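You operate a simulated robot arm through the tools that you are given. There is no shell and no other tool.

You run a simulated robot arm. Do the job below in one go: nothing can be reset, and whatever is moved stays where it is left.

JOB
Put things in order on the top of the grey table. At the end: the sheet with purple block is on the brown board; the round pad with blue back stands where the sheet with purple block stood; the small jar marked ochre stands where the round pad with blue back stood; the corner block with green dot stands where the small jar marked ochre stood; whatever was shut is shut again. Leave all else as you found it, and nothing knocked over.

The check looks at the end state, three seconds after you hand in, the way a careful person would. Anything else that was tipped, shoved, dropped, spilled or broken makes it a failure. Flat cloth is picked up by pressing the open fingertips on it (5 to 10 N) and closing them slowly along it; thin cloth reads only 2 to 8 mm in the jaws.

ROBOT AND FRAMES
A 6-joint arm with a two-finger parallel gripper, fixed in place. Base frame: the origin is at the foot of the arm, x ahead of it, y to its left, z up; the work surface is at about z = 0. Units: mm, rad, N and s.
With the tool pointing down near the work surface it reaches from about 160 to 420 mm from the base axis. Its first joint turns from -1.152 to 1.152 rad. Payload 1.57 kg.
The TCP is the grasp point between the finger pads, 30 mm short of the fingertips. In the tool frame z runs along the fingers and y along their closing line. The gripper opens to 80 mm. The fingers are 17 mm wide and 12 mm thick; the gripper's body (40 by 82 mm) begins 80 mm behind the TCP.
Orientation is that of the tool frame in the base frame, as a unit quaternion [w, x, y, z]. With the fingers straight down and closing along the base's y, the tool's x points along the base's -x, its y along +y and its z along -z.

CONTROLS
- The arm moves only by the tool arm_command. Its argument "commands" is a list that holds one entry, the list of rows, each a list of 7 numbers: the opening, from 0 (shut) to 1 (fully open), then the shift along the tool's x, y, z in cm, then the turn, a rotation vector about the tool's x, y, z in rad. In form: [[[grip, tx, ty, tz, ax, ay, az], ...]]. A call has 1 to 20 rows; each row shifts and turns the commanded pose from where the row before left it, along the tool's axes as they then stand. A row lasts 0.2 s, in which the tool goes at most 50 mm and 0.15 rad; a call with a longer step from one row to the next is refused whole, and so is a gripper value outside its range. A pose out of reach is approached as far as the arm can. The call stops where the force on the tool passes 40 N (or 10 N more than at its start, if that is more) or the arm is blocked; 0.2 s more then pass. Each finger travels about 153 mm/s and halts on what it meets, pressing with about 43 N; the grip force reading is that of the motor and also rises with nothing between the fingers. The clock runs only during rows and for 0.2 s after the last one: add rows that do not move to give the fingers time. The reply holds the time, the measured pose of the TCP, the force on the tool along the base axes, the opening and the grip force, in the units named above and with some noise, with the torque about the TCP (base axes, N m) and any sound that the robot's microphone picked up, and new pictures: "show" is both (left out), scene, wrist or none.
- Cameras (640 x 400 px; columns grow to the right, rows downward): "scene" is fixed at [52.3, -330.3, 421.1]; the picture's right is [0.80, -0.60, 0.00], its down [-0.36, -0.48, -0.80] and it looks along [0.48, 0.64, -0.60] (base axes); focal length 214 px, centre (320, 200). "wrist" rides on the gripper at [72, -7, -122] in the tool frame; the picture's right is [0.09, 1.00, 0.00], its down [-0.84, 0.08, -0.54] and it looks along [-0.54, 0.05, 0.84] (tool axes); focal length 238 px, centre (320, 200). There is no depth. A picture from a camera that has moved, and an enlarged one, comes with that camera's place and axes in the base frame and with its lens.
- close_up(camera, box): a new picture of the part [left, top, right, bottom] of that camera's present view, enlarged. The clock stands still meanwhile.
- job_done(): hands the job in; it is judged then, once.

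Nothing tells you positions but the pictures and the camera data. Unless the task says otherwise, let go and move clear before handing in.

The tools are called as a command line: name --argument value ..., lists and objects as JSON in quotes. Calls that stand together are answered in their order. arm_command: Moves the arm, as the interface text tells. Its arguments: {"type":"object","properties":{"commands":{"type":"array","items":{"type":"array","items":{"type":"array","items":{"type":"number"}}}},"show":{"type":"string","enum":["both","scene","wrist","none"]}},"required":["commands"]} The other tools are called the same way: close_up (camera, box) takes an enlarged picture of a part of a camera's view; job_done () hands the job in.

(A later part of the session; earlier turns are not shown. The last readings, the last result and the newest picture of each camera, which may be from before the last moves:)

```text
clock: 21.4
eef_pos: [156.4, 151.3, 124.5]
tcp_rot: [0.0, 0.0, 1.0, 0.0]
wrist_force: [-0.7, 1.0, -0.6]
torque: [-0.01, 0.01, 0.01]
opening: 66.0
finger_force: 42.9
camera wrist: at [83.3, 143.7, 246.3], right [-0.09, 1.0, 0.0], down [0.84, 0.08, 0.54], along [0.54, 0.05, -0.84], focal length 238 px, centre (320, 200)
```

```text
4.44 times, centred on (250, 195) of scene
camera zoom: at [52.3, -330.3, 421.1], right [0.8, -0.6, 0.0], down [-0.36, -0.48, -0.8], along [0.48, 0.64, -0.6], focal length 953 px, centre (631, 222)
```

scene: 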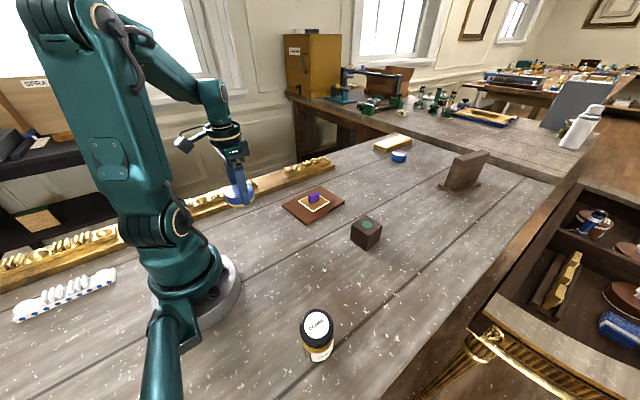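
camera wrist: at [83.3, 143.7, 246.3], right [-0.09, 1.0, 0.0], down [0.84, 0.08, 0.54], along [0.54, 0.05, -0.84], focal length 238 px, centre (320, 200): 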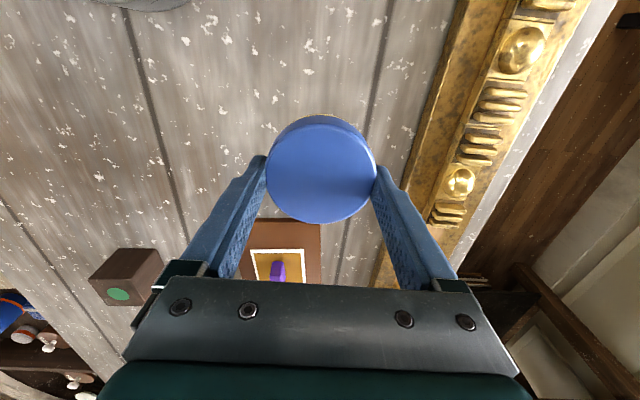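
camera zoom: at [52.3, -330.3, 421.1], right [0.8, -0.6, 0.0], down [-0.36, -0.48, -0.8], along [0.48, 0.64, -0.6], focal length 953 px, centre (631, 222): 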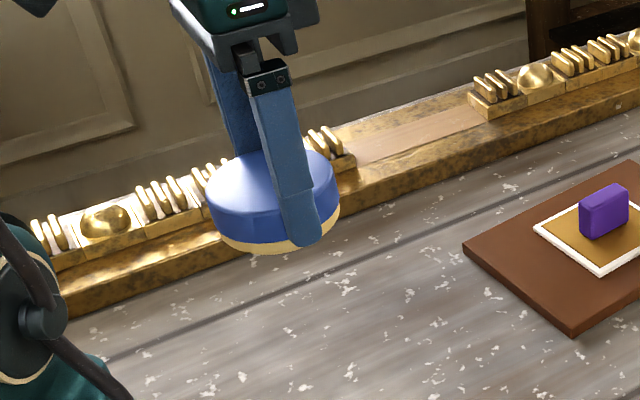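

The pad came up cleanly. I'll carry it around to above the sheet's former spot at (274.8,-189.3).

arm_command --commands '[[[0.75, 0, 0, -2.0, 0, 0, 0], [0.75, -3.13, -3.0, 0, 0, 0, 0], [0.75, -3.13, -3.0, 0, 0, 0, 0], [0.75, -3.13, -3.0, 0, 0, 0, 0], [0.75, -0.415, -4.167, 0, 0, 0, 0], [0.75, -0.415, -4.167, 0, 0, 0, 0], [0.75, -0.415, -4.167, 0, 0, 0, 0], [0.75, -0.415, -4.167, 0, 0, 0, 0], [0.75, -0.415, -4.167, 0, 0, 0, 0], [0.75, -0.415, -4.167, 0, 0, 0, 0], [0.75, 0, 0, 0, 0, 0, 0], [0.75, 0, 0, 0, 0, 0, 0]]]' --show "both"

```text
clock: 24.0
eef_pos: [275.1, -189.8, 144.6]
tcp_rot: [0.0, 0.0, 1.0, 0.0]
wrist_force: [-0.4, 0.3, -0.7]
torque: [0.03, 0.01, 0.0]
opening: 66.1
finger_force: 42.8
camera wrist: at [202.7, -196.7, 266.1], right [-0.09, 1.0, 0.0], down [0.84, 0.08, 0.54], along [0.54, 0.05, -0.84], focal length 238 px, centre (320, 200)
```

scene: 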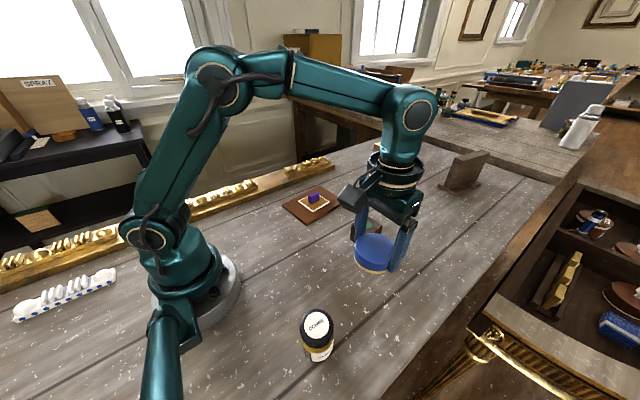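
wrist: 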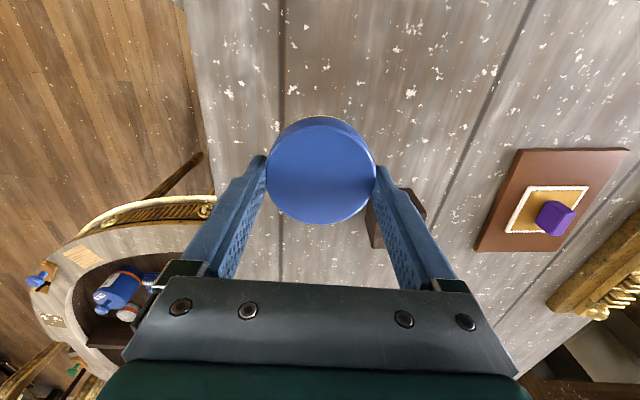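

The pad is above the target spot. Lowering it to a few mm above the table.

arm_command --commands '[[[0.75, 0, 0.04, 3.0, 0, 0, 0], [0.75, 0, 0, 3.0, 0, 0, 0], [0.75, 0, 0, 2.5, 0, 0, 0], [0.75, 0, 0, 1.0, 0, 0, 0], [0.75, 0, 0, 0.6, 0, 0, 0], [0.75, 0, 0, 0, 0, 0, 0]]]' --show "none"

close_up --camera "scene" --box '[320, 230, 420, 320]'

```text
clock: 25.4
eef_pos: [274.1, -189.9, 43.7]
tcp_rot: [0.0, 0.0, 1.0, -0.001]
wrist_force: [-0.3, 0.8, -0.3]
torque: [0.01, -0.02, -0.01]
opening: 65.9
finger_force: 43.4
```

```text
4.44 times, centred on (370, 275) of scene
camera zoom: at [52.3, -330.3, 421.1], right [0.8, -0.6, 0.0], down [-0.36, -0.48, -0.8], along [0.48, 0.64, -0.6], focal length 953 px, centre (98, -133)
```

zoom: 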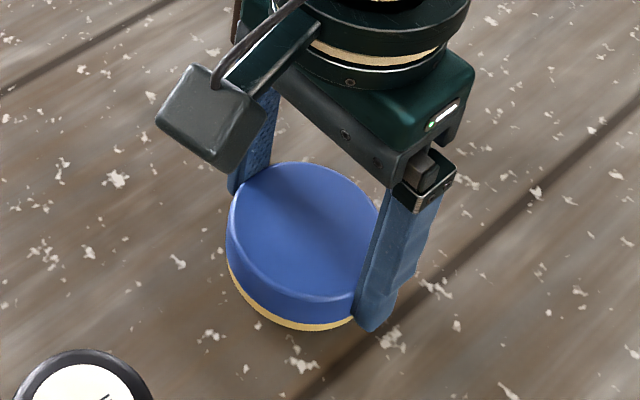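

arm_command --commands '[[[0.75, 0, 0, 0.15, 0, 0, 0], [0.75, 0, 0, 0.15, 0, 0, 0], [0.75, 0, 0, 0.1, 0, 0, 0], [0.75, 0, 0, 0, 0, 0, 0]]]' --show "none"

```text
clock: 26.4
eef_pos: [275.1, -188.1, 40.3]
tcp_rot: [0.0, 0.001, 1.0, 0.0]
wrist_force: [0.1, -0.4, -0.5]
torque: [0.01, 0.0, -0.03]
opening: 65.9
finger_force: 42.9
```

There's no contact force yet, so I'll keep lowering in 1 mm steps.

arm_command --commands '[[[0.75, 0, 0, 0.1, 0, 0, 0], [0.75, 0, 0, 0.1, 0, 0, 0], [0.75, 0, 0, 0, 0, 0, 0]]]' --show "none"

close_up --camera "scene" --box '[320, 230, 420, 320]'

```text
clock: 27.2
eef_pos: [274.8, -188.9, 39.1]
tcp_rot: [0.0, 0.0, 1.0, -0.001]
wrist_force: [-7.9, 3.2, 28.8]
torque: [0.27, 0.26, 0.25]
opening: 66.1
finger_force: 42.3
```

```text
4.44 times, centred on (370, 275) of scene
camera zoom: at [52.2, -330.3, 421.2], right [0.8, -0.6, 0.0], down [-0.36, -0.48, -0.8], along [0.48, 0.64, -0.6], focal length 953 px, centre (98, -133)
```

zoom: 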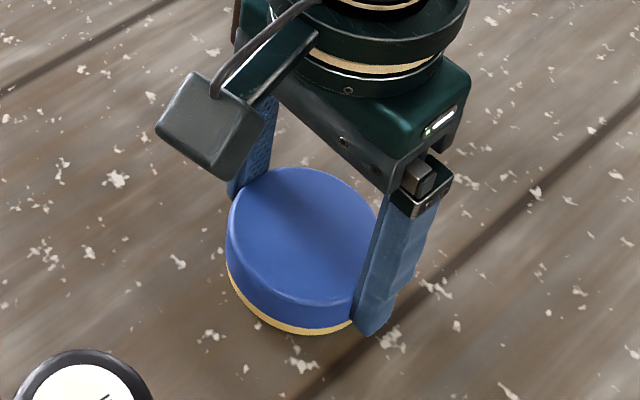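

It has touched down. I'll relieve the pressure, open fully, and rise straight up.

arm_command --commands '[[[0.75, 0, 0, -0.12, 0, 0, 0], [0.75, 0, 0, 0, 0, 0, 0], [0.85, 0, 0, 0, 0, 0, 0], [0.9, 0, 0, 0, 0, 0, 0], [0.95, 0, 0, 0, 0, 0, 0], [1, 0, 0, 0, 0, 0, 0], [1, 0, 0, 0, 0, 0, 0], [1, 0, 0, -0.8, 0, 0, 0], [1, 0, 0, -1.2, 0, 0, 0], [1, 0, 0, -2.0, 0, 0, 0], [1, 0, 0, -3.0, 0, 0, 0], [1, 0, 0, -3.0, 0, 0, 0], [1, 0, 0, 0, 0, 0, 0]]]' --show "both"

close_up --camera "wrist" --box '[240, 70, 400, 190]'

close_up --camera "scene" --box '[320, 230, 420, 320]'

```text
clock: 30.0
eef_pos: [275.4, -189.4, 140.7]
tcp_rot: [0.0, 0.0, 1.0, 0.0]
wrist_force: [0.5, 0.3, 1.0]
torque: [0.02, 0.0, 0.0]
opening: 79.9
finger_force: 0.0
camera wrist: at [202.6, -195.6, 261.5], right [-0.09, 1.0, 0.0], down [0.84, 0.08, 0.54], along [0.54, 0.05, -0.84], focal length 238 px, centre (320, 200)
```

scene: 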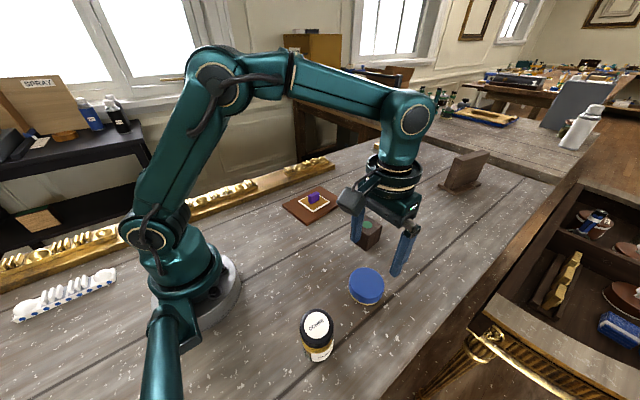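
wrist: 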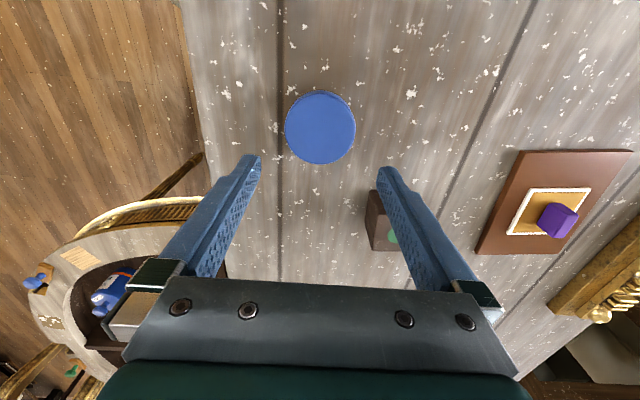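

```text
3.33 times, centred on (320, 130) of wrist
camera zoom: at [202.6, -195.6, 261.5], right [-0.09, 1.0, 0.0], down [0.84, 0.08, 0.54], along [0.54, 0.05, -0.84], focal length 794 px, centre (320, 433)
```

zoom: 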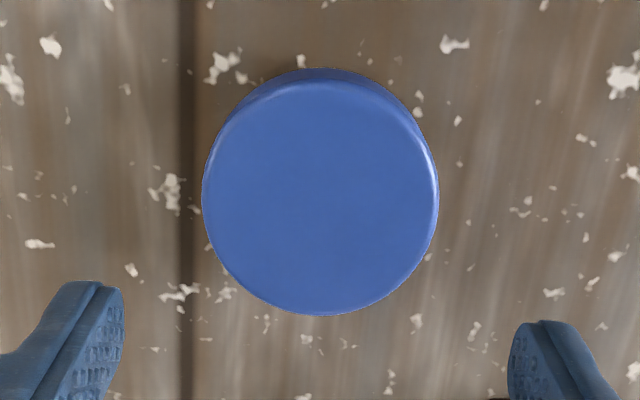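

```text
4.44 times, centred on (370, 275) of scene
camera zoom: at [52.3, -330.3, 421.1], right [0.8, -0.6, 0.0], down [-0.36, -0.48, -0.8], along [0.48, 0.64, -0.6], focal length 953 px, centre (98, -133)
```

zoom: 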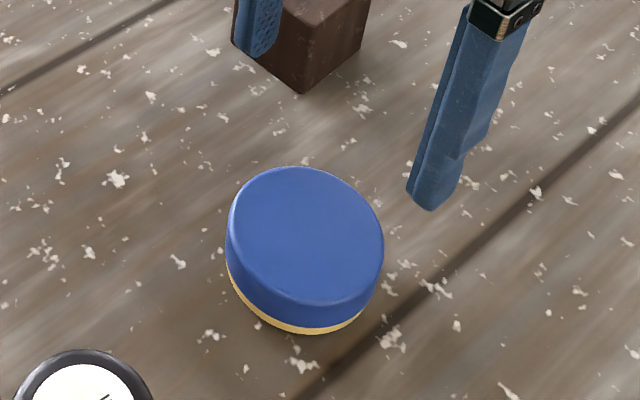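

The pad stands where the sheet stood. Now I'll look at the jar in detail, especially lid width against body width, before choosing a grip.

close_up --camera "scene" --box '[295, 300, 345, 370]'

arm_command --commands '[[[1, 2.5, 0, 0, 0, 0, 0], [1, 2.5, 0, -1, 0, 0, 0], [1, 2.5, -0.7, 0, 0, 0, 0], [1, 0, 0, 0, 0, 0, 0]]]' --show "both"

```text
5.71 times, centred on (320, 335) of scene
camera zoom: at [52.3, -330.3, 421.1], right [0.8, -0.6, 0.0], down [-0.36, -0.48, -0.8], along [0.48, 0.64, -0.6], focal length 1226 px, centre (320, -571)
```

zoom: 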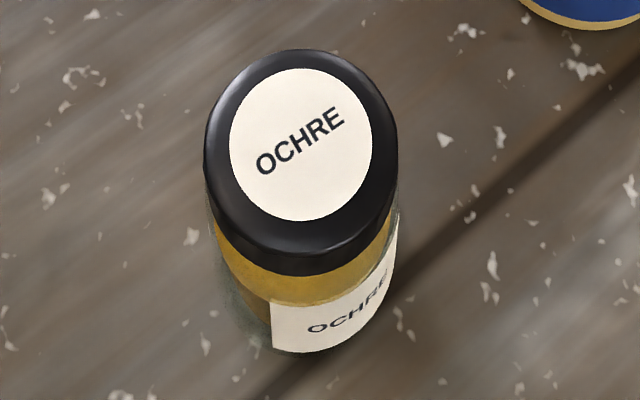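

```text
clock: 31.0
eef_pos: [200.0, -195.6, 148.9]
tcp_rot: [0.0, 0.001, 1.0, -0.001]
wrist_force: [-0.3, 0.1, 0.1]
torque: [0.02, 0.01, -0.01]
opening: 80.2
finger_force: 0.1
camera wrist: at [126.8, -202.2, 270.6], right [-0.09, 1.0, 0.0], down [0.84, 0.08, 0.54], along [0.54, 0.05, -0.84], focal length 238 px, centre (320, 200)
```

scene: 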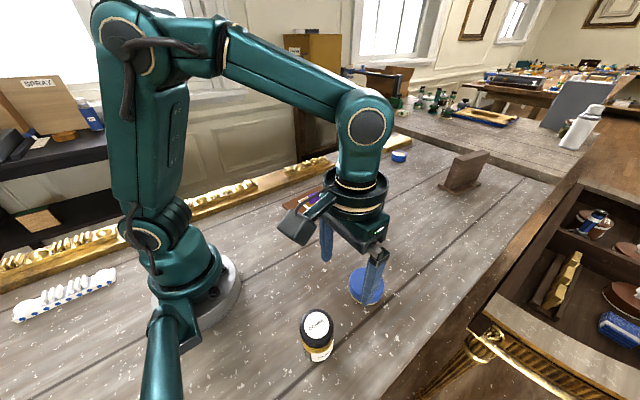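
wrist: 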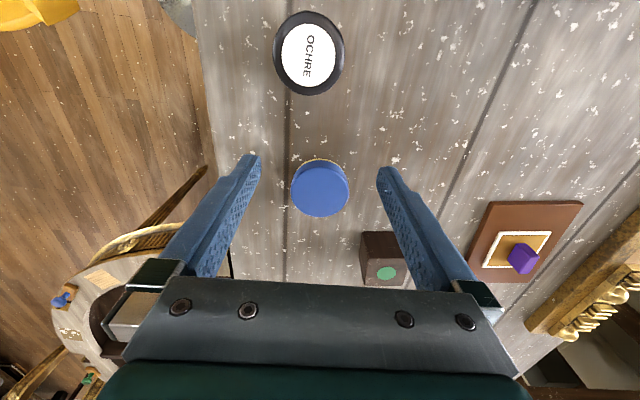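

The jar's body looks as wide as its lid (about 51 mm), so straight fingers will grip the body. I'll hover over the jar at a safe height to centre.

arm_command --commands '[[[1, 2.2, -0.48, 0.7, 0, 0, 0], [1, 2.2, -0.48, 0.7, 0, 0, 0], [1, 2.2, -0.48, 0.7, 0, 0, 0], [1, 0, 0, 0, 0, 0, 0]]]' --show "both"

close_up --camera "wrist" --box '[240, 90, 400, 210]'

close_up --camera "scene" --box '[280, 270, 360, 370]'

```text
clock: 32.0
eef_pos: [134.4, -209.9, 128.1]
tcp_rot: [0.001, 0.0, 1.0, -0.001]
wrist_force: [-0.7, -0.5, -0.4]
torque: [-0.05, -0.03, 0.0]
opening: 80.0
finger_force: 0.1
camera wrist: at [61.1, -216.4, 249.9], right [-0.09, 1.0, 0.0], down [0.84, 0.08, 0.54], along [0.54, 0.05, -0.84], focal length 238 px, centre (320, 200)
```

scene: 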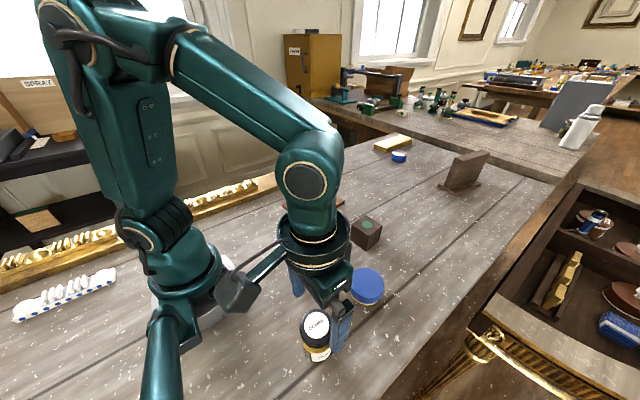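
wrist: 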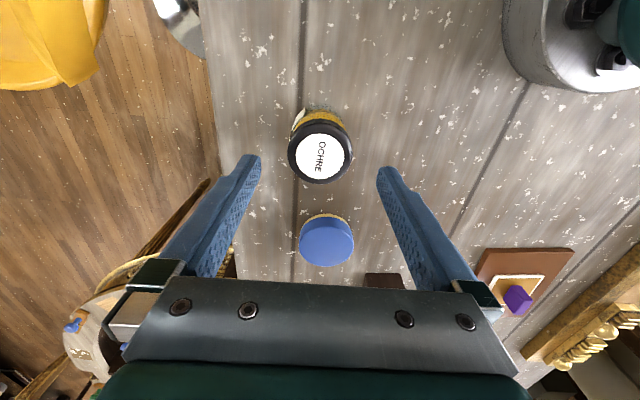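

```text
3.33 times, centred on (320, 150) of wrist
camera zoom: at [61.1, -216.4, 249.9], right [-0.09, 1.0, 0.0], down [0.84, 0.08, 0.54], along [0.54, 0.05, -0.84], focal length 794 px, centre (320, 367)
```

zoom: 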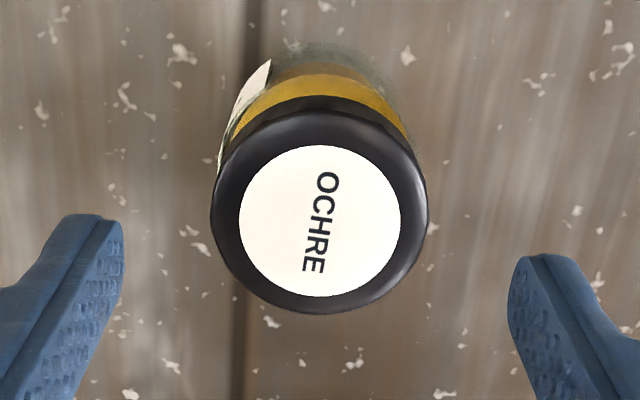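

```text
4.00 times, centred on (320, 320) of scene
camera zoom: at [52.3, -330.3, 421.1], right [0.8, -0.6, 0.0], down [-0.36, -0.48, -0.8], along [0.48, 0.64, -0.6], focal length 858 px, centre (320, -280)
```

zoom: 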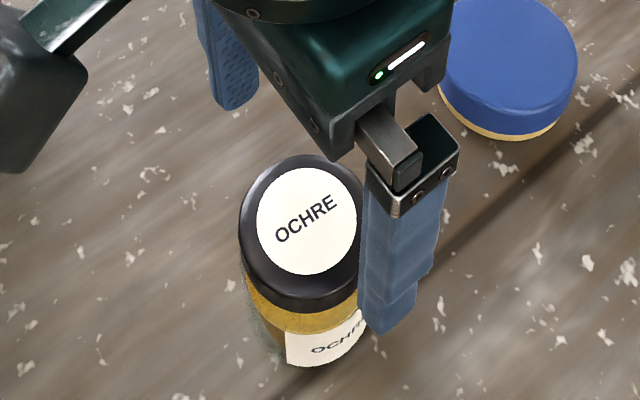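

The jar is centred under the gripper at (133.6,-209.7), about 75 mm tall. Descending around it and stopping with the tips at about 10 mm.

arm_command --commands '[[[1, 0, 0, 2.5, 0, 0, 0], [1, 0, 0, 2.5, 0, 0, 0], [1, 0, 0, 2.0, 0, 0, 0], [1, 0, 0, 1.7, 0, 0, 0], [1, 0, 0, 0, 0, 0, 0]]]' --show "both"

close_up --camera "wrist" --box '[240, 90, 400, 210]'

close_up --camera "scene" --box '[280, 270, 360, 370]'

```text
clock: 33.2
eef_pos: [133.8, -211.2, 41.7]
tcp_rot: [-0.001, 0.0, 1.0, -0.001]
wrist_force: [0.3, -0.2, -0.5]
torque: [0.02, -0.02, 0.0]
opening: 80.1
finger_force: 0.1
camera wrist: at [61.6, -217.3, 162.6], right [-0.09, 1.0, 0.0], down [0.84, 0.08, 0.54], along [0.54, 0.05, -0.84], focal length 238 px, centre (320, 200)
```

scene: 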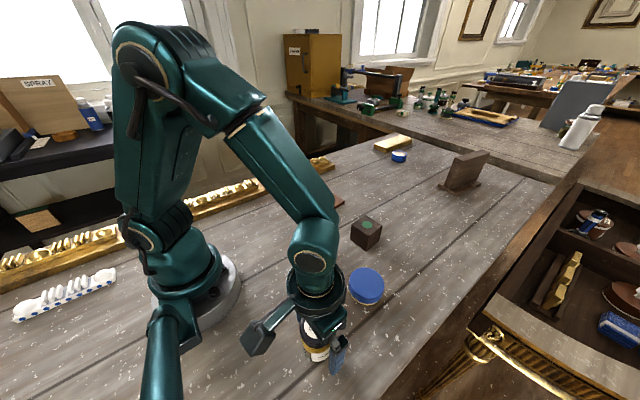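
wrist: 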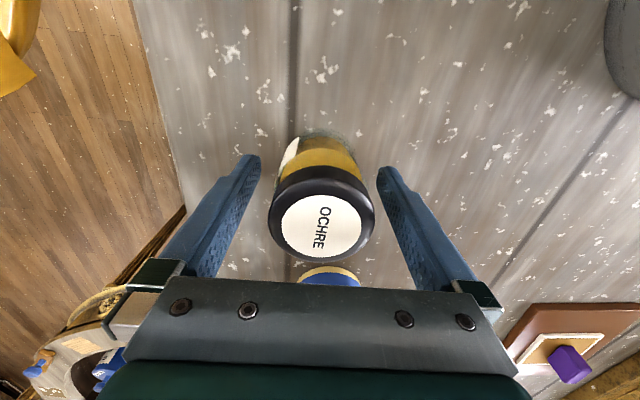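

```text
3.33 times, centred on (320, 150) of wrist
camera zoom: at [61.6, -217.3, 162.6], right [-0.09, 1.0, 0.0], down [0.84, 0.08, 0.54], along [0.54, 0.05, -0.84], focal length 794 px, centre (320, 367)
```

zoom: 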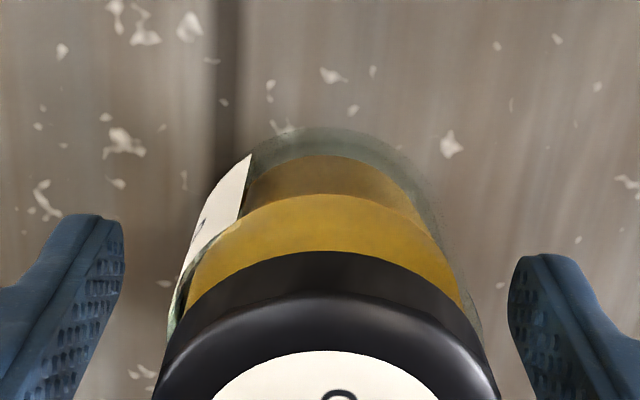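

```text
4.00 times, centred on (320, 320) of scene
camera zoom: at [52.3, -330.3, 421.1], right [0.8, -0.6, 0.0], down [-0.36, -0.48, -0.8], along [0.48, 0.64, -0.6], focal length 858 px, centre (320, -280)
```

zoom: 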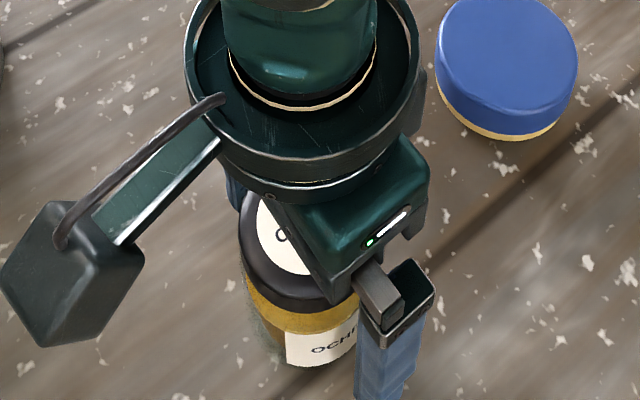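

The fingers straddle the jar evenly. Closing slowly on it.

arm_command --commands '[[[0.9, 0, 0.05, 0, 0, 0, 0], [0.8, 0, 0, 0, 0, 0, 0], [0.73, 0, 0, 0, 0, 0, 0], [0.69, 0, 0, 0, 0, 0, 0], [0.66, 0, 0, 0, 0, 0, 0], [0.63, 0, 0, 0, 0, 0, 0], [0.6, 0, 0, 0, 0, 0, 0], [0.57, 0, 0, 0, 0, 0, 0], [0.55, 0, 0, 0, 0, 0, 0], [0.55, 0, 0, 0, 0, 0, 0]]]' --show "none"

close_up --camera "wrist" --box '[240, 110, 400, 270]'

close_up --camera "scene" --box '[280, 270, 360, 370]'

```text
clock: 35.4
eef_pos: [133.6, -210.7, 40.8]
tcp_rot: [0.0, 0.0, 1.0, -0.001]
wrist_force: [1.2, 0.0, -0.6]
torque: [0.08, 0.01, 0.0]
opening: 52.8
finger_force: 43.6
```

```text
2.50 times, centred on (320, 190) of wrist
camera zoom: at [61.6, -216.7, 162.8], right [-0.09, 1.0, 0.0], down [0.84, 0.08, 0.54], along [0.54, 0.05, -0.84], focal length 596 px, centre (320, 225)
```

zoom: 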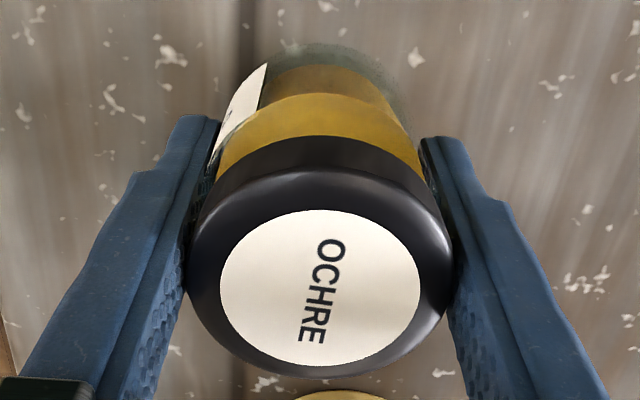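

```text
4.00 times, centred on (320, 320) of scene
camera zoom: at [52.3, -330.3, 421.1], right [0.8, -0.6, 0.0], down [-0.36, -0.48, -0.8], along [0.48, 0.64, -0.6], focal length 858 px, centre (320, -280)
```

zoom: 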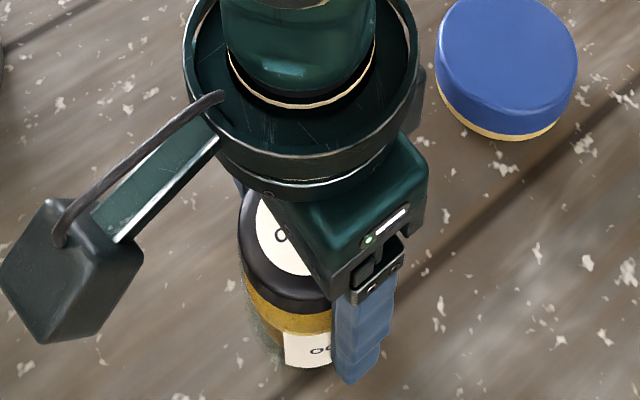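

The jar is gripped at 52.8 mm. I'll lift a few mm and check that body and lid rise together.

arm_command --commands '[[[0.52, 0, 0, -0.2, 0, 0, 0], [0.52, 0, 0, -0.3, 0, 0, 0], [0.52, 0, 0, -0.5, 0, 0, 0], [0.52, 0, 0, 0, 0, 0, 0]]]' --show "none"

close_up --camera "wrist" --box '[240, 110, 400, 270]'

close_up --camera "scene" --box '[280, 270, 360, 370]'

```text
clock: 36.4
eef_pos: [134.5, -210.3, 51.4]
tcp_rot: [0.0, 0.0, 1.0, -0.001]
wrist_force: [-0.4, 0.0, -1.9]
torque: [0.01, 0.0, 0.0]
opening: 52.9
finger_force: 42.9
```

```text
2.50 times, centred on (320, 190) of wrist
camera zoom: at [61.5, -216.9, 172.8], right [-0.09, 1.0, 0.0], down [0.84, 0.08, 0.54], along [0.54, 0.05, -0.84], focal length 596 px, centre (320, 225)
```

zoom: 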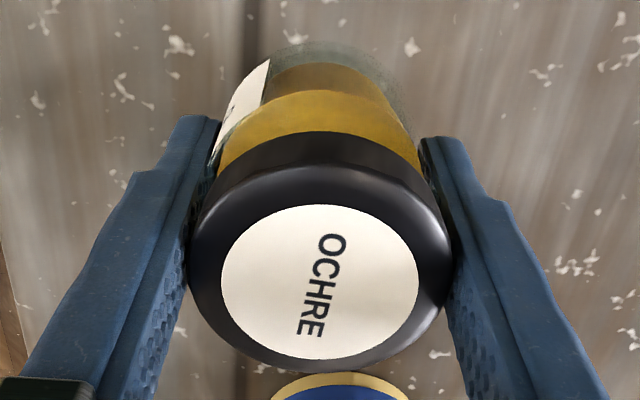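

```text
4.00 times, centred on (320, 320) of scene
camera zoom: at [52.3, -330.3, 421.1], right [0.8, -0.6, 0.0], down [-0.36, -0.48, -0.8], along [0.48, 0.64, -0.6], focal length 858 px, centre (320, -280)
```

zoom: 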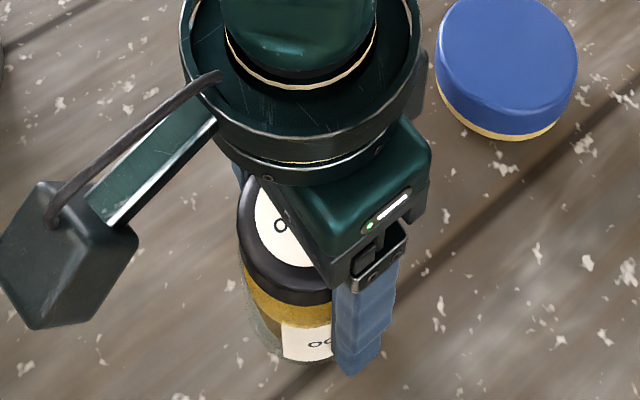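

The jar rose, but it seems to have settled about 2 mm in the grip. I'll hold still for a second to see whether it's slipping.

arm_command --commands '[[[0.5, 0, 0, 0, 0, 0, 0], [0.5, 0, 0, 0, 0, 0, 0], [0.5, 0, 0, 0, 0, 0, 0], [0.5, 0, 0, 0, 0, 0, 0], [0.5, 0, 0, 0, 0, 0, 0]]]' --show "none"

close_up --camera "wrist" --box '[240, 110, 400, 270]'

close_up --camera "scene" --box '[280, 270, 360, 370]'

```text
clock: 37.6
eef_pos: [133.7, -210.3, 50.6]
tcp_rot: [0.0, 0.0, 1.0, -0.001]
wrist_force: [-0.3, -1.2, -0.8]
torque: [-0.04, 0.0, 0.01]
opening: 53.3
finger_force: 43.1
```

```text
2.50 times, centred on (320, 190) of wrist
camera zoom: at [61.5, -216.8, 172.7], right [-0.09, 1.0, 0.0], down [0.84, 0.08, 0.54], along [0.54, 0.05, -0.84], focal length 596 px, centre (320, 225)
```

zoom: 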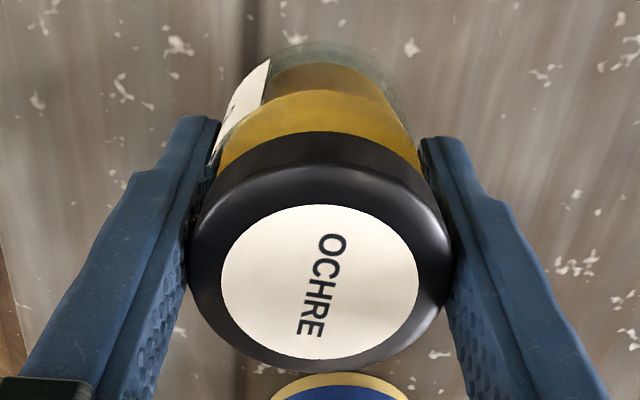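

```text
4.00 times, centred on (320, 320) of scene
camera zoom: at [52.3, -330.3, 421.1], right [0.8, -0.6, 0.0], down [-0.36, -0.48, -0.8], along [0.48, 0.64, -0.6], focal length 858 px, centre (320, -280)
```

zoom: 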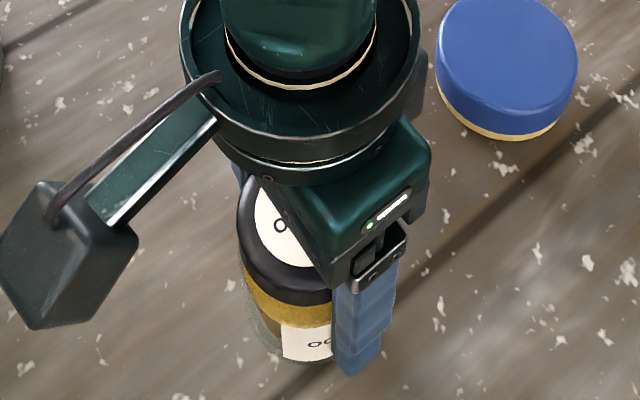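

The grip is stable and the jar is rising as one piece. I'll lift it gently to a safe height and check again before carrying it.

arm_command --commands '[[[0.5, 0, 0, -1.0, 0, 0, 0], [0.5, 0, 0, -1.5, 0, 0, 0], [0.5, 0, 0, -2.0, 0, 0, 0], [0.5, 0, 0, -2.0, 0, 0, 0], [0.5, 0, 0, -1.5, 0, 0, 0], [0.5, 0, 0, -1.0, 0, 0, 0], [0.5, 0, 0, 0, 0, 0, 0]]]' --show "both"

close_up --camera "wrist" --box '[240, 110, 400, 270]'

```text
clock: 39.2
eef_pos: [133.4, -209.4, 141.9]
tcp_rot: [0.0, 0.0, 1.0, -0.001]
wrist_force: [-0.2, 0.2, -1.5]
torque: [-0.01, 0.03, 0.01]
opening: 52.6
finger_force: 42.8
camera wrist: at [61.2, -216.5, 262.9], right [-0.09, 1.0, 0.0], down [0.84, 0.08, 0.54], along [0.54, 0.05, -0.84], focal length 238 px, centre (320, 200)
```

scene: 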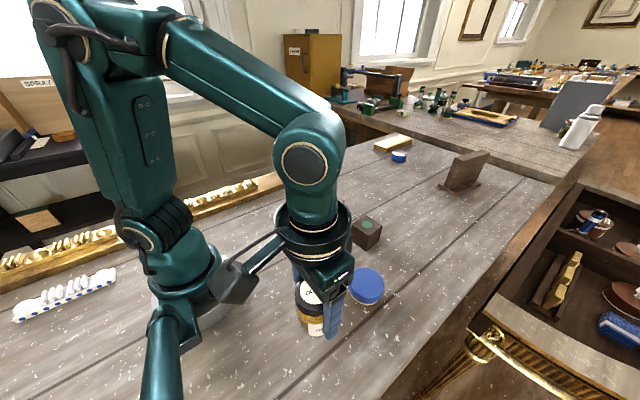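
wrist: 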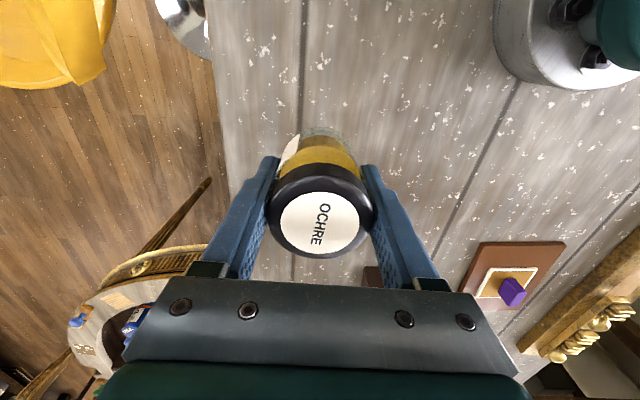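

```text
2.50 times, centred on (320, 190) of wrist
camera zoom: at [61.2, -216.5, 262.9], right [-0.09, 1.0, 0.0], down [0.84, 0.08, 0.54], along [0.54, 0.05, -0.84], focal length 596 px, centre (320, 225)
```

zoom: 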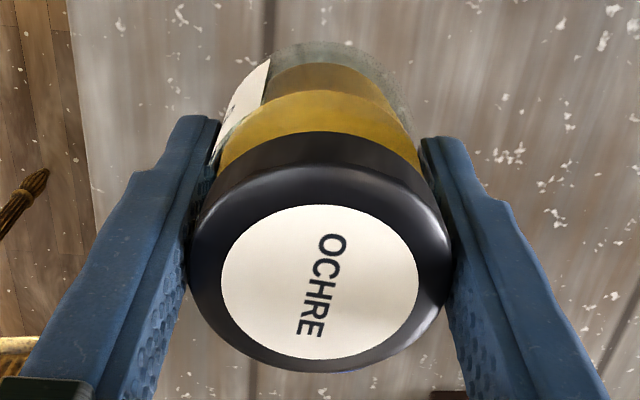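

The jar is steady. I'll carry it in a wide arc to above the pad's former spot at (156.5,149).

arm_command --commands '[[[0.5, -1.0, 1.1, 0, 0, 0, 0], [0.5, -2.15, 2.475, 0, 0, 0, 0], [0.5, -2.15, 2.475, 0, 0, 0, 0], [0.5, -2.15, 2.475, 0, 0, 0, 0], [0.5, -2.15, 2.475, 0, 0, 0, 0], [0.5, -0.2, 3.2, 0, 0, 0, 0], [0.5, -0.2, 3.2, 0, 0, 0, 0], [0.5, -0.2, 3.2, 0, 0, 0, 0], [0.5, -0.2, 3.2, 0, 0, 0, 0], [0.5, -0.2, 3.2, 0, 0, 0, 0], [0.5, 1.8, 1.95, 0, 0, 0, 0], [0.5, 1.8, 1.95, 0, 0, 0, 0], [0.5, 1.8, 1.95, 0, 0, 0, 0], [0.5, 1.8, 1.95, 0, 0, 0, 0], [0.5, 1.08, 1.06, 0, 0, 0, 0], [0.5, 0, 0, 0, 0, 0, 0], [0.5, 0, 0, 0, 0, 0, 0]]]' --show "both"

close_up --camera "wrist" --box '[240, 110, 400, 270]'

close_up --camera "scene" --box '[200, 130, 310, 250]'

```text
clock: 42.8
eef_pos: [157.6, 149.3, 141.1]
tcp_rot: [0.0, 0.0, 1.0, -0.001]
wrist_force: [0.9, -0.2, -1.9]
torque: [-0.01, -0.01, 0.05]
opening: 53.2
finger_force: 42.7
camera wrist: at [84.4, 142.3, 262.2], right [-0.09, 1.0, 0.0], down [0.84, 0.08, 0.54], along [0.54, 0.05, -0.84], focal length 238 px, centre (320, 200)
```

scene: 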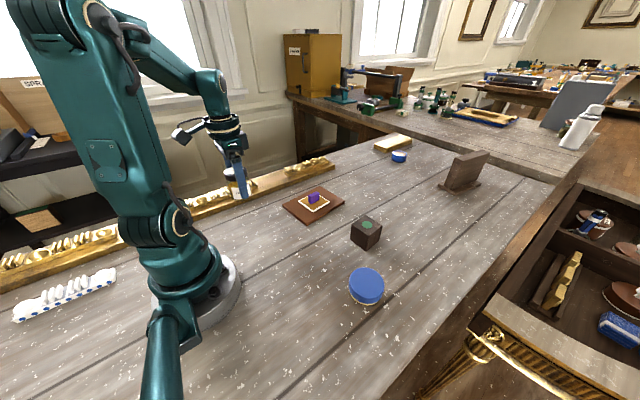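
wrist: 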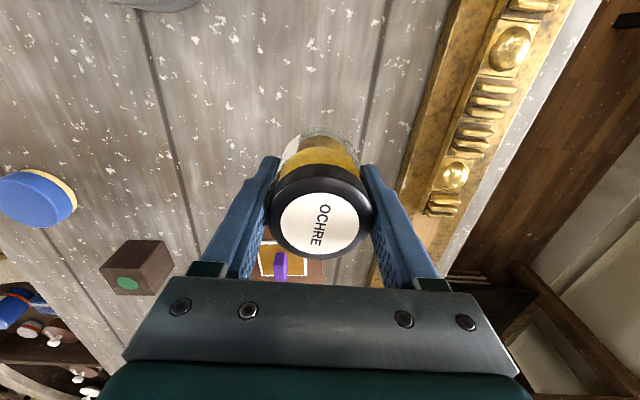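

```text
2.50 times, centred on (320, 190) of wrist
camera zoom: at [84.4, 142.3, 262.2], right [-0.09, 1.0, 0.0], down [0.84, 0.08, 0.54], along [0.54, 0.05, -0.84], focal length 596 px, centre (320, 225)
```

zoom: 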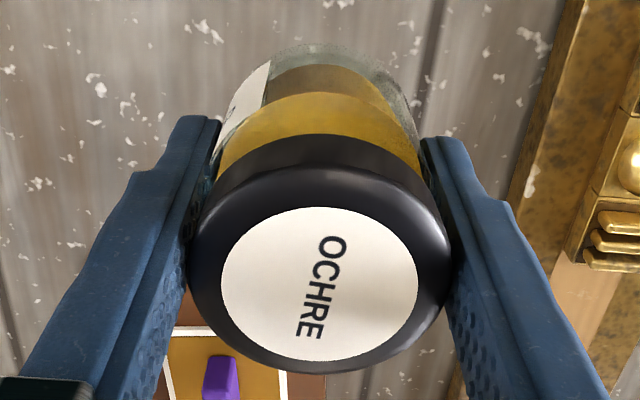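

```text
3.33 times, centred on (255, 190) of scene
camera zoom: at [52.3, -330.3, 421.1], right [0.8, -0.6, 0.0], down [-0.36, -0.48, -0.8], along [0.48, 0.64, -0.6], focal length 715 px, centre (537, 233)
```

zoom: 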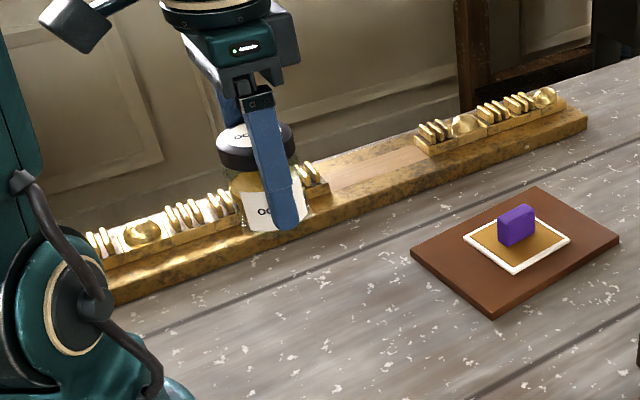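

The jar is still upright and in place over the target. Lowering it to just above the table.

arm_command --commands '[[[0.5, 0, 0, 2.0, 0, 0, 0], [0.5, 0, 0, 2.5, 0, 0, 0], [0.5, 0, 0, 2.5, 0, 0, 0], [0.5, 0, 0, 1.3, 0, 0, 0], [0.5, 0, 0, 0.8, 0, 0, 0], [0.5, 0, 0, 0, 0, 0, 0]]]' --show "none"

close_up --camera "scene" --box '[205, 160, 295, 240]'

close_up --camera "wrist" --box '[240, 110, 400, 270]'

```text
clock: 44.2
eef_pos: [156.5, 147.7, 50.1]
tcp_rot: [0.0, 0.0, 1.0, 0.0]
wrist_force: [0.4, -0.4, -1.0]
torque: [-0.01, 0.0, 0.0]
opening: 52.5
finger_force: 43.3
```

```text
5.00 times, centred on (250, 200) of scene
camera zoom: at [52.3, -330.3, 421.1], right [0.8, -0.6, 0.0], down [-0.36, -0.48, -0.8], along [0.48, 0.64, -0.6], focal length 1072 px, centre (670, 200)
```

zoom: 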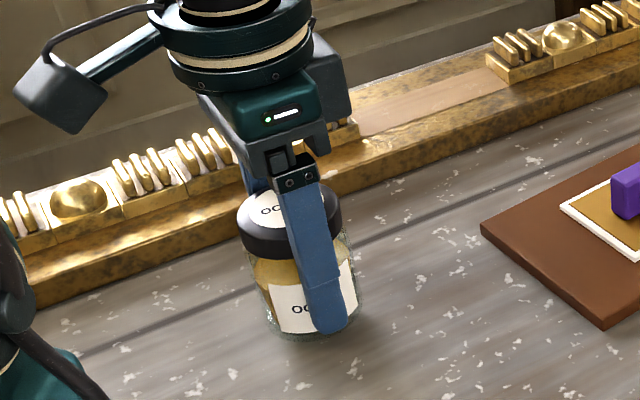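

```text
2.50 times, centred on (320, 190) of wrist
camera zoom: at [84.1, 141.7, 170.9], right [-0.09, 1.0, 0.0], down [0.84, 0.08, 0.54], along [0.54, 0.05, -0.84], focal length 596 px, centre (320, 225)
```

zoom: 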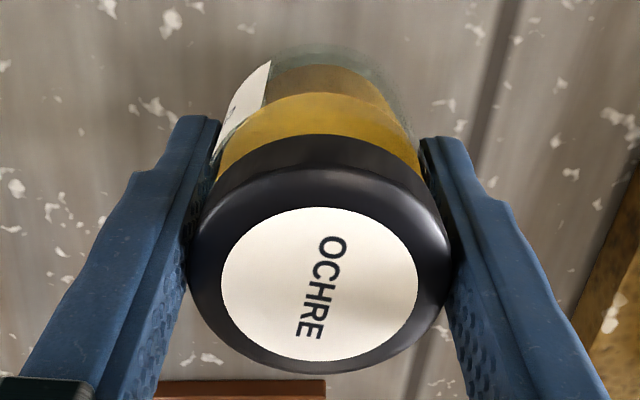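

The jar is upright a few mm above the table. Continuing in small steps while watching the force.

arm_command --commands '[[[0.5, 0, 0.05, 0.2, 0, 0, 0], [0.5, 0, 0, 0.15, 0, 0, 0], [0.5, 0, 0, 0.1, 0, 0, 0], [0.5, 0, 0, 0, 0, 0, 0]]]' --show "none"

```text
clock: 45.2
eef_pos: [157.7, 149.3, 44.8]
tcp_rot: [0.0, 0.0, 1.0, -0.002]
wrist_force: [-0.7, -1.1, -1.7]
torque: [0.01, 0.01, -0.01]
opening: 53.0
finger_force: 43.0
```

arm_command --commands '[[[0.5, 0, 0, 0.1, 0, 0, 0], [0.5, 0, 0, 0.05, 0, 0, 0], [0.5, 0, 0, 0, 0, 0, 0]]]' --show "none"

```text
clock: 46.0
eef_pos: [157.1, 148.2, 43.1]
tcp_rot: [0.0, 0.0, 1.0, -0.001]
wrist_force: [0.4, 0.0, -1.7]
torque: [0.02, 0.0, 0.0]
opening: 53.0
finger_force: 42.7
```

arm_command --commands '[[[0.5, 0, 0, 0.05, 0, 0, 0], [0.5, 0, 0, 0.05, 0, 0, 0], [0.5, 0, 0, 0, 0, 0, 0]]]' --show "none"

close_up --camera "scene" --box '[205, 160, 295, 240]'

```text
clock: 46.8
eef_pos: [157.8, 149.5, 42.7]
tcp_rot: [0.0, 0.0, 1.0, 0.0]
wrist_force: [-6.2, -0.9, 19.3]
torque: [0.07, 0.18, 0.08]
opening: 52.8
finger_force: 43.2
```

```text
5.00 times, centred on (250, 200) of scene
camera zoom: at [52.3, -330.3, 421.1], right [0.8, -0.6, 0.0], down [-0.36, -0.48, -0.8], along [0.48, 0.64, -0.6], focal length 1072 px, centre (670, 200)
```

zoom: 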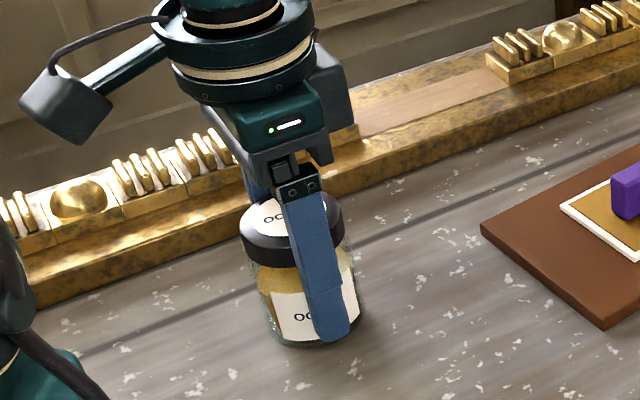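

The jar's base has touched down. I'll relieve the pressure, open slowly, and rise straight up.

arm_command --commands '[[[0.5, 0, 0, -0.08, 0, 0, 0], [0.55, 0, 0, 0, 0, 0, 0], [0.66, 0, 0, 0, 0, 0, 0], [0.7, 0, 0, 0, 0, 0, 0], [0.75, 0, 0, 0, 0, 0, 0], [0.8, 0, 0, 0, 0, 0, 0], [0.9, 0, 0, 0, 0, 0, 0], [1, 0, 0, 0, 0, 0, 0], [1, 0, 0, 0, 0, 0, 0]]]' --show "none"

close_up --camera "wrist" --box '[220, 110, 420, 270]'

close_up --camera "scene" --box '[205, 160, 295, 240]'

```text
clock: 48.8
eef_pos: [158.0, 149.2, 43.2]
tcp_rot: [0.0, 0.0, 1.0, -0.001]
wrist_force: [0.9, 1.2, 2.1]
torque: [0.03, -0.03, -0.02]
opening: 80.0
finger_force: 0.0
```

```text
2.50 times, centred on (320, 190) of wrist
camera zoom: at [84.5, 142.7, 165.1], right [-0.09, 1.0, 0.0], down [0.84, 0.08, 0.54], along [0.54, 0.05, -0.84], focal length 596 px, centre (320, 225)
```

zoom: 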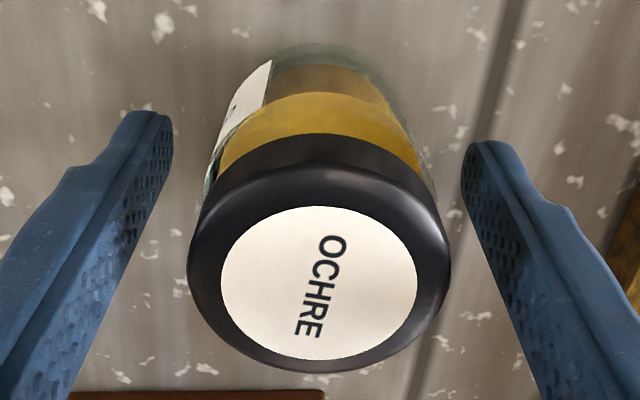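

```text
5.00 times, centred on (250, 200) of scene
camera zoom: at [52.3, -330.3, 421.1], right [0.8, -0.6, 0.0], down [-0.36, -0.48, -0.8], along [0.48, 0.64, -0.6], focal length 1072 px, centre (670, 200)
```

zoom: 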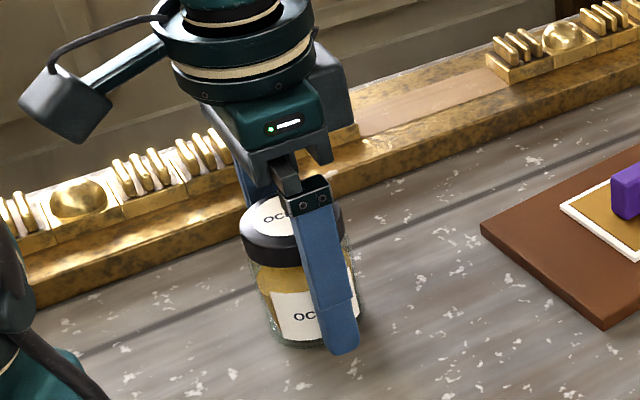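

The jar is standing free between the open fingers. Rising straight up and clear.

arm_command --commands '[[[1, 0, 0, -1.0, 0, 0, 0], [1, 0, 0, -2.0, 0, 0, 0], [1, 0, 0, -3.0, 0, 0, 0], [1, 0, 0, -4.0, 0, 0, 0], [1, 0, 0, 0, 0, 0, 0]]]' --show "both"

close_up --camera "wrist" --box '[240, 90, 400, 210]'

close_up --camera "scene" --box '[205, 160, 295, 240]'

```text
clock: 50.0
eef_pos: [156.7, 149.2, 144.2]
tcp_rot: [0.0, 0.0, 1.0, -0.001]
wrist_force: [0.0, -0.5, 0.3]
torque: [0.02, 0.01, -0.02]
opening: 80.1
finger_force: 0.0
camera wrist: at [84.0, 142.4, 265.3], right [-0.09, 1.0, 0.0], down [0.84, 0.08, 0.54], along [0.54, 0.05, -0.84], focal length 238 px, centre (320, 200)
```

scene: 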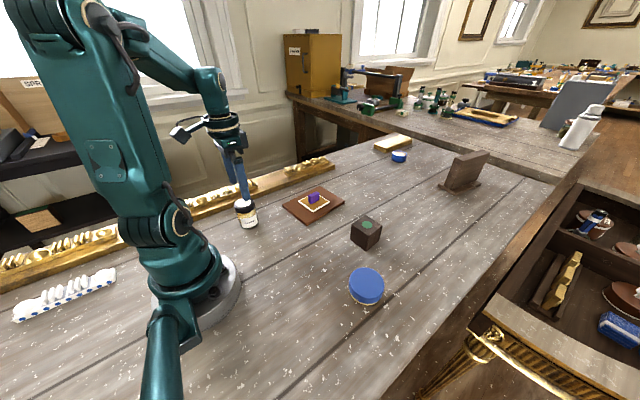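
wrist: 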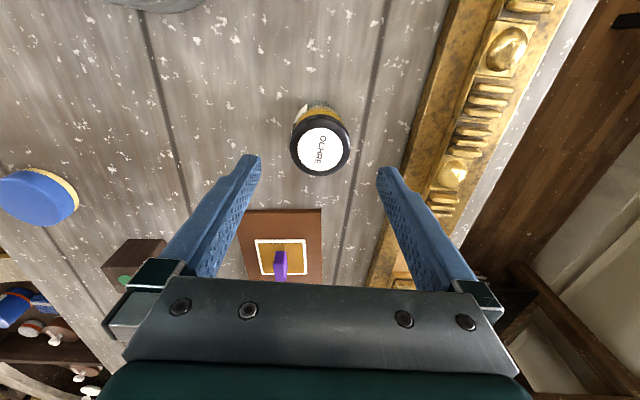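

```text
3.33 times, centred on (320, 150) of wrist
camera zoom: at [84.0, 142.4, 265.3], right [-0.09, 1.0, 0.0], down [0.84, 0.08, 0.54], along [0.54, 0.05, -0.84], focal length 794 px, centre (320, 367)
```

zoom: 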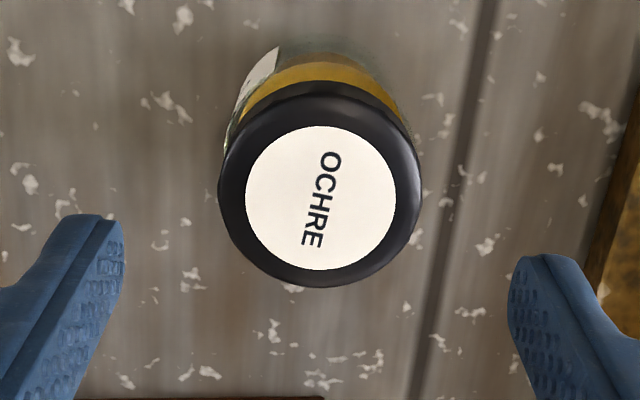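

```text
5.00 times, centred on (250, 200) of scene
camera zoom: at [52.3, -330.3, 421.1], right [0.8, -0.6, 0.0], down [-0.36, -0.48, -0.8], along [0.48, 0.64, -0.6], focal length 1072 px, centre (670, 200)
```

zoom: 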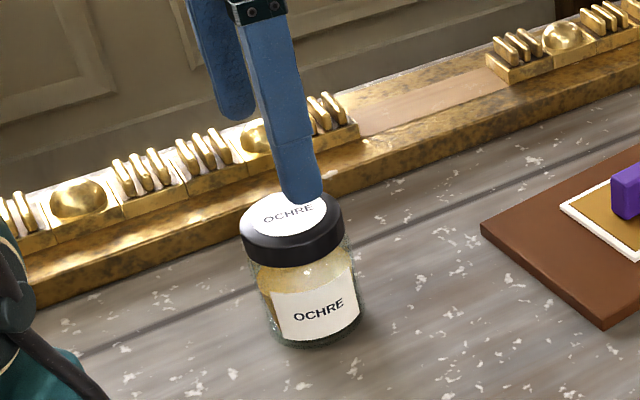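

The jar stands at (156.9,149), exactly where the pad was. Now I'll move to look at the dark block from above.

arm_command --commands '[[[1, 0, 0, -3.0, 0, 0, 0], [1, -2.33, -3.34, 0, 0, 0, 0], [1, -2.33, -3.34, 0, 0, 0, 0], [1, -2.33, -3.34, 0, 0, 0, 0], [1, -2.33, -3.34, 0, 0, 0, 0], [1, -2.33, -3.34, 0, 0, 0, 0], [1, -2.33, -3.34, 0, 0, 0, 0], [1, -2.33, -3.34, 0, 0, 0, 0], [1, 0, 0, 0, 0, 0, 0], [1, 0, 0, 0, 0, 0, 0]]]' --show "both"

close_up --camera "wrist" --box '[250, 120, 390, 240]'

close_up --camera "scene" --box '[330, 200, 410, 260]'

```text
clock: 52.2
eef_pos: [318.9, -84.6, 173.3]
tcp_rot: [0.0, 0.0, 1.0, 0.0]
wrist_force: [-0.3, -0.9, 0.8]
torque: [0.02, 0.0, -0.03]
opening: 80.1
finger_force: 0.1
camera wrist: at [246.3, -91.8, 294.9], right [-0.09, 1.0, 0.0], down [0.84, 0.08, 0.54], along [0.54, 0.05, -0.84], focal length 238 px, centre (320, 200)
```

scene: 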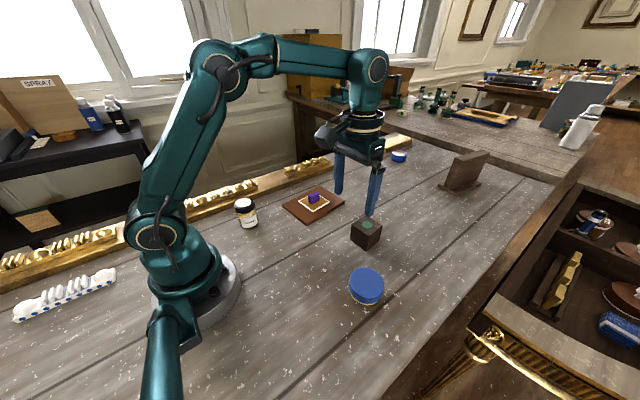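
wrist: 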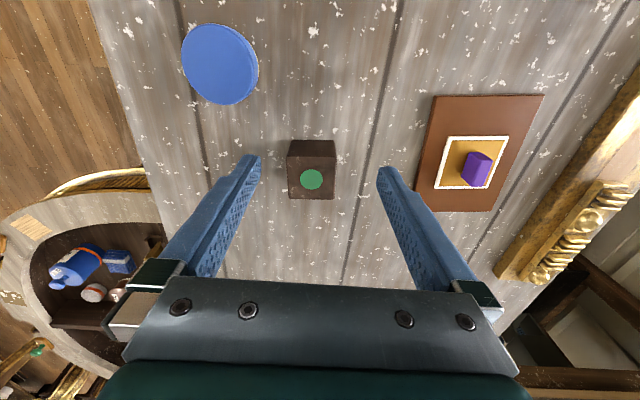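

```text
3.33 times, centred on (320, 180) of wrist
camera zoom: at [246.3, -91.8, 294.9], right [-0.09, 1.0, 0.0], down [0.84, 0.08, 0.54], along [0.54, 0.05, -0.84], focal length 794 px, centre (320, 267)
```

zoom: 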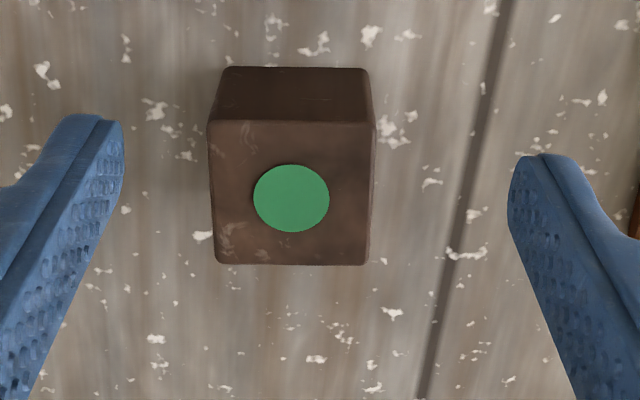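

```text
6.67 times, centred on (370, 230) of scene
camera zoom: at [52.3, -330.3, 421.1], right [0.8, -0.6, 0.0], down [-0.36, -0.48, -0.8], along [0.48, 0.64, -0.6], focal length 1430 px, centre (-13, 0)
```

zoom: 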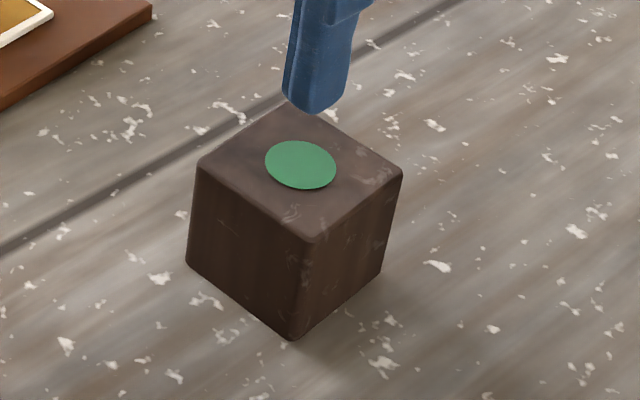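

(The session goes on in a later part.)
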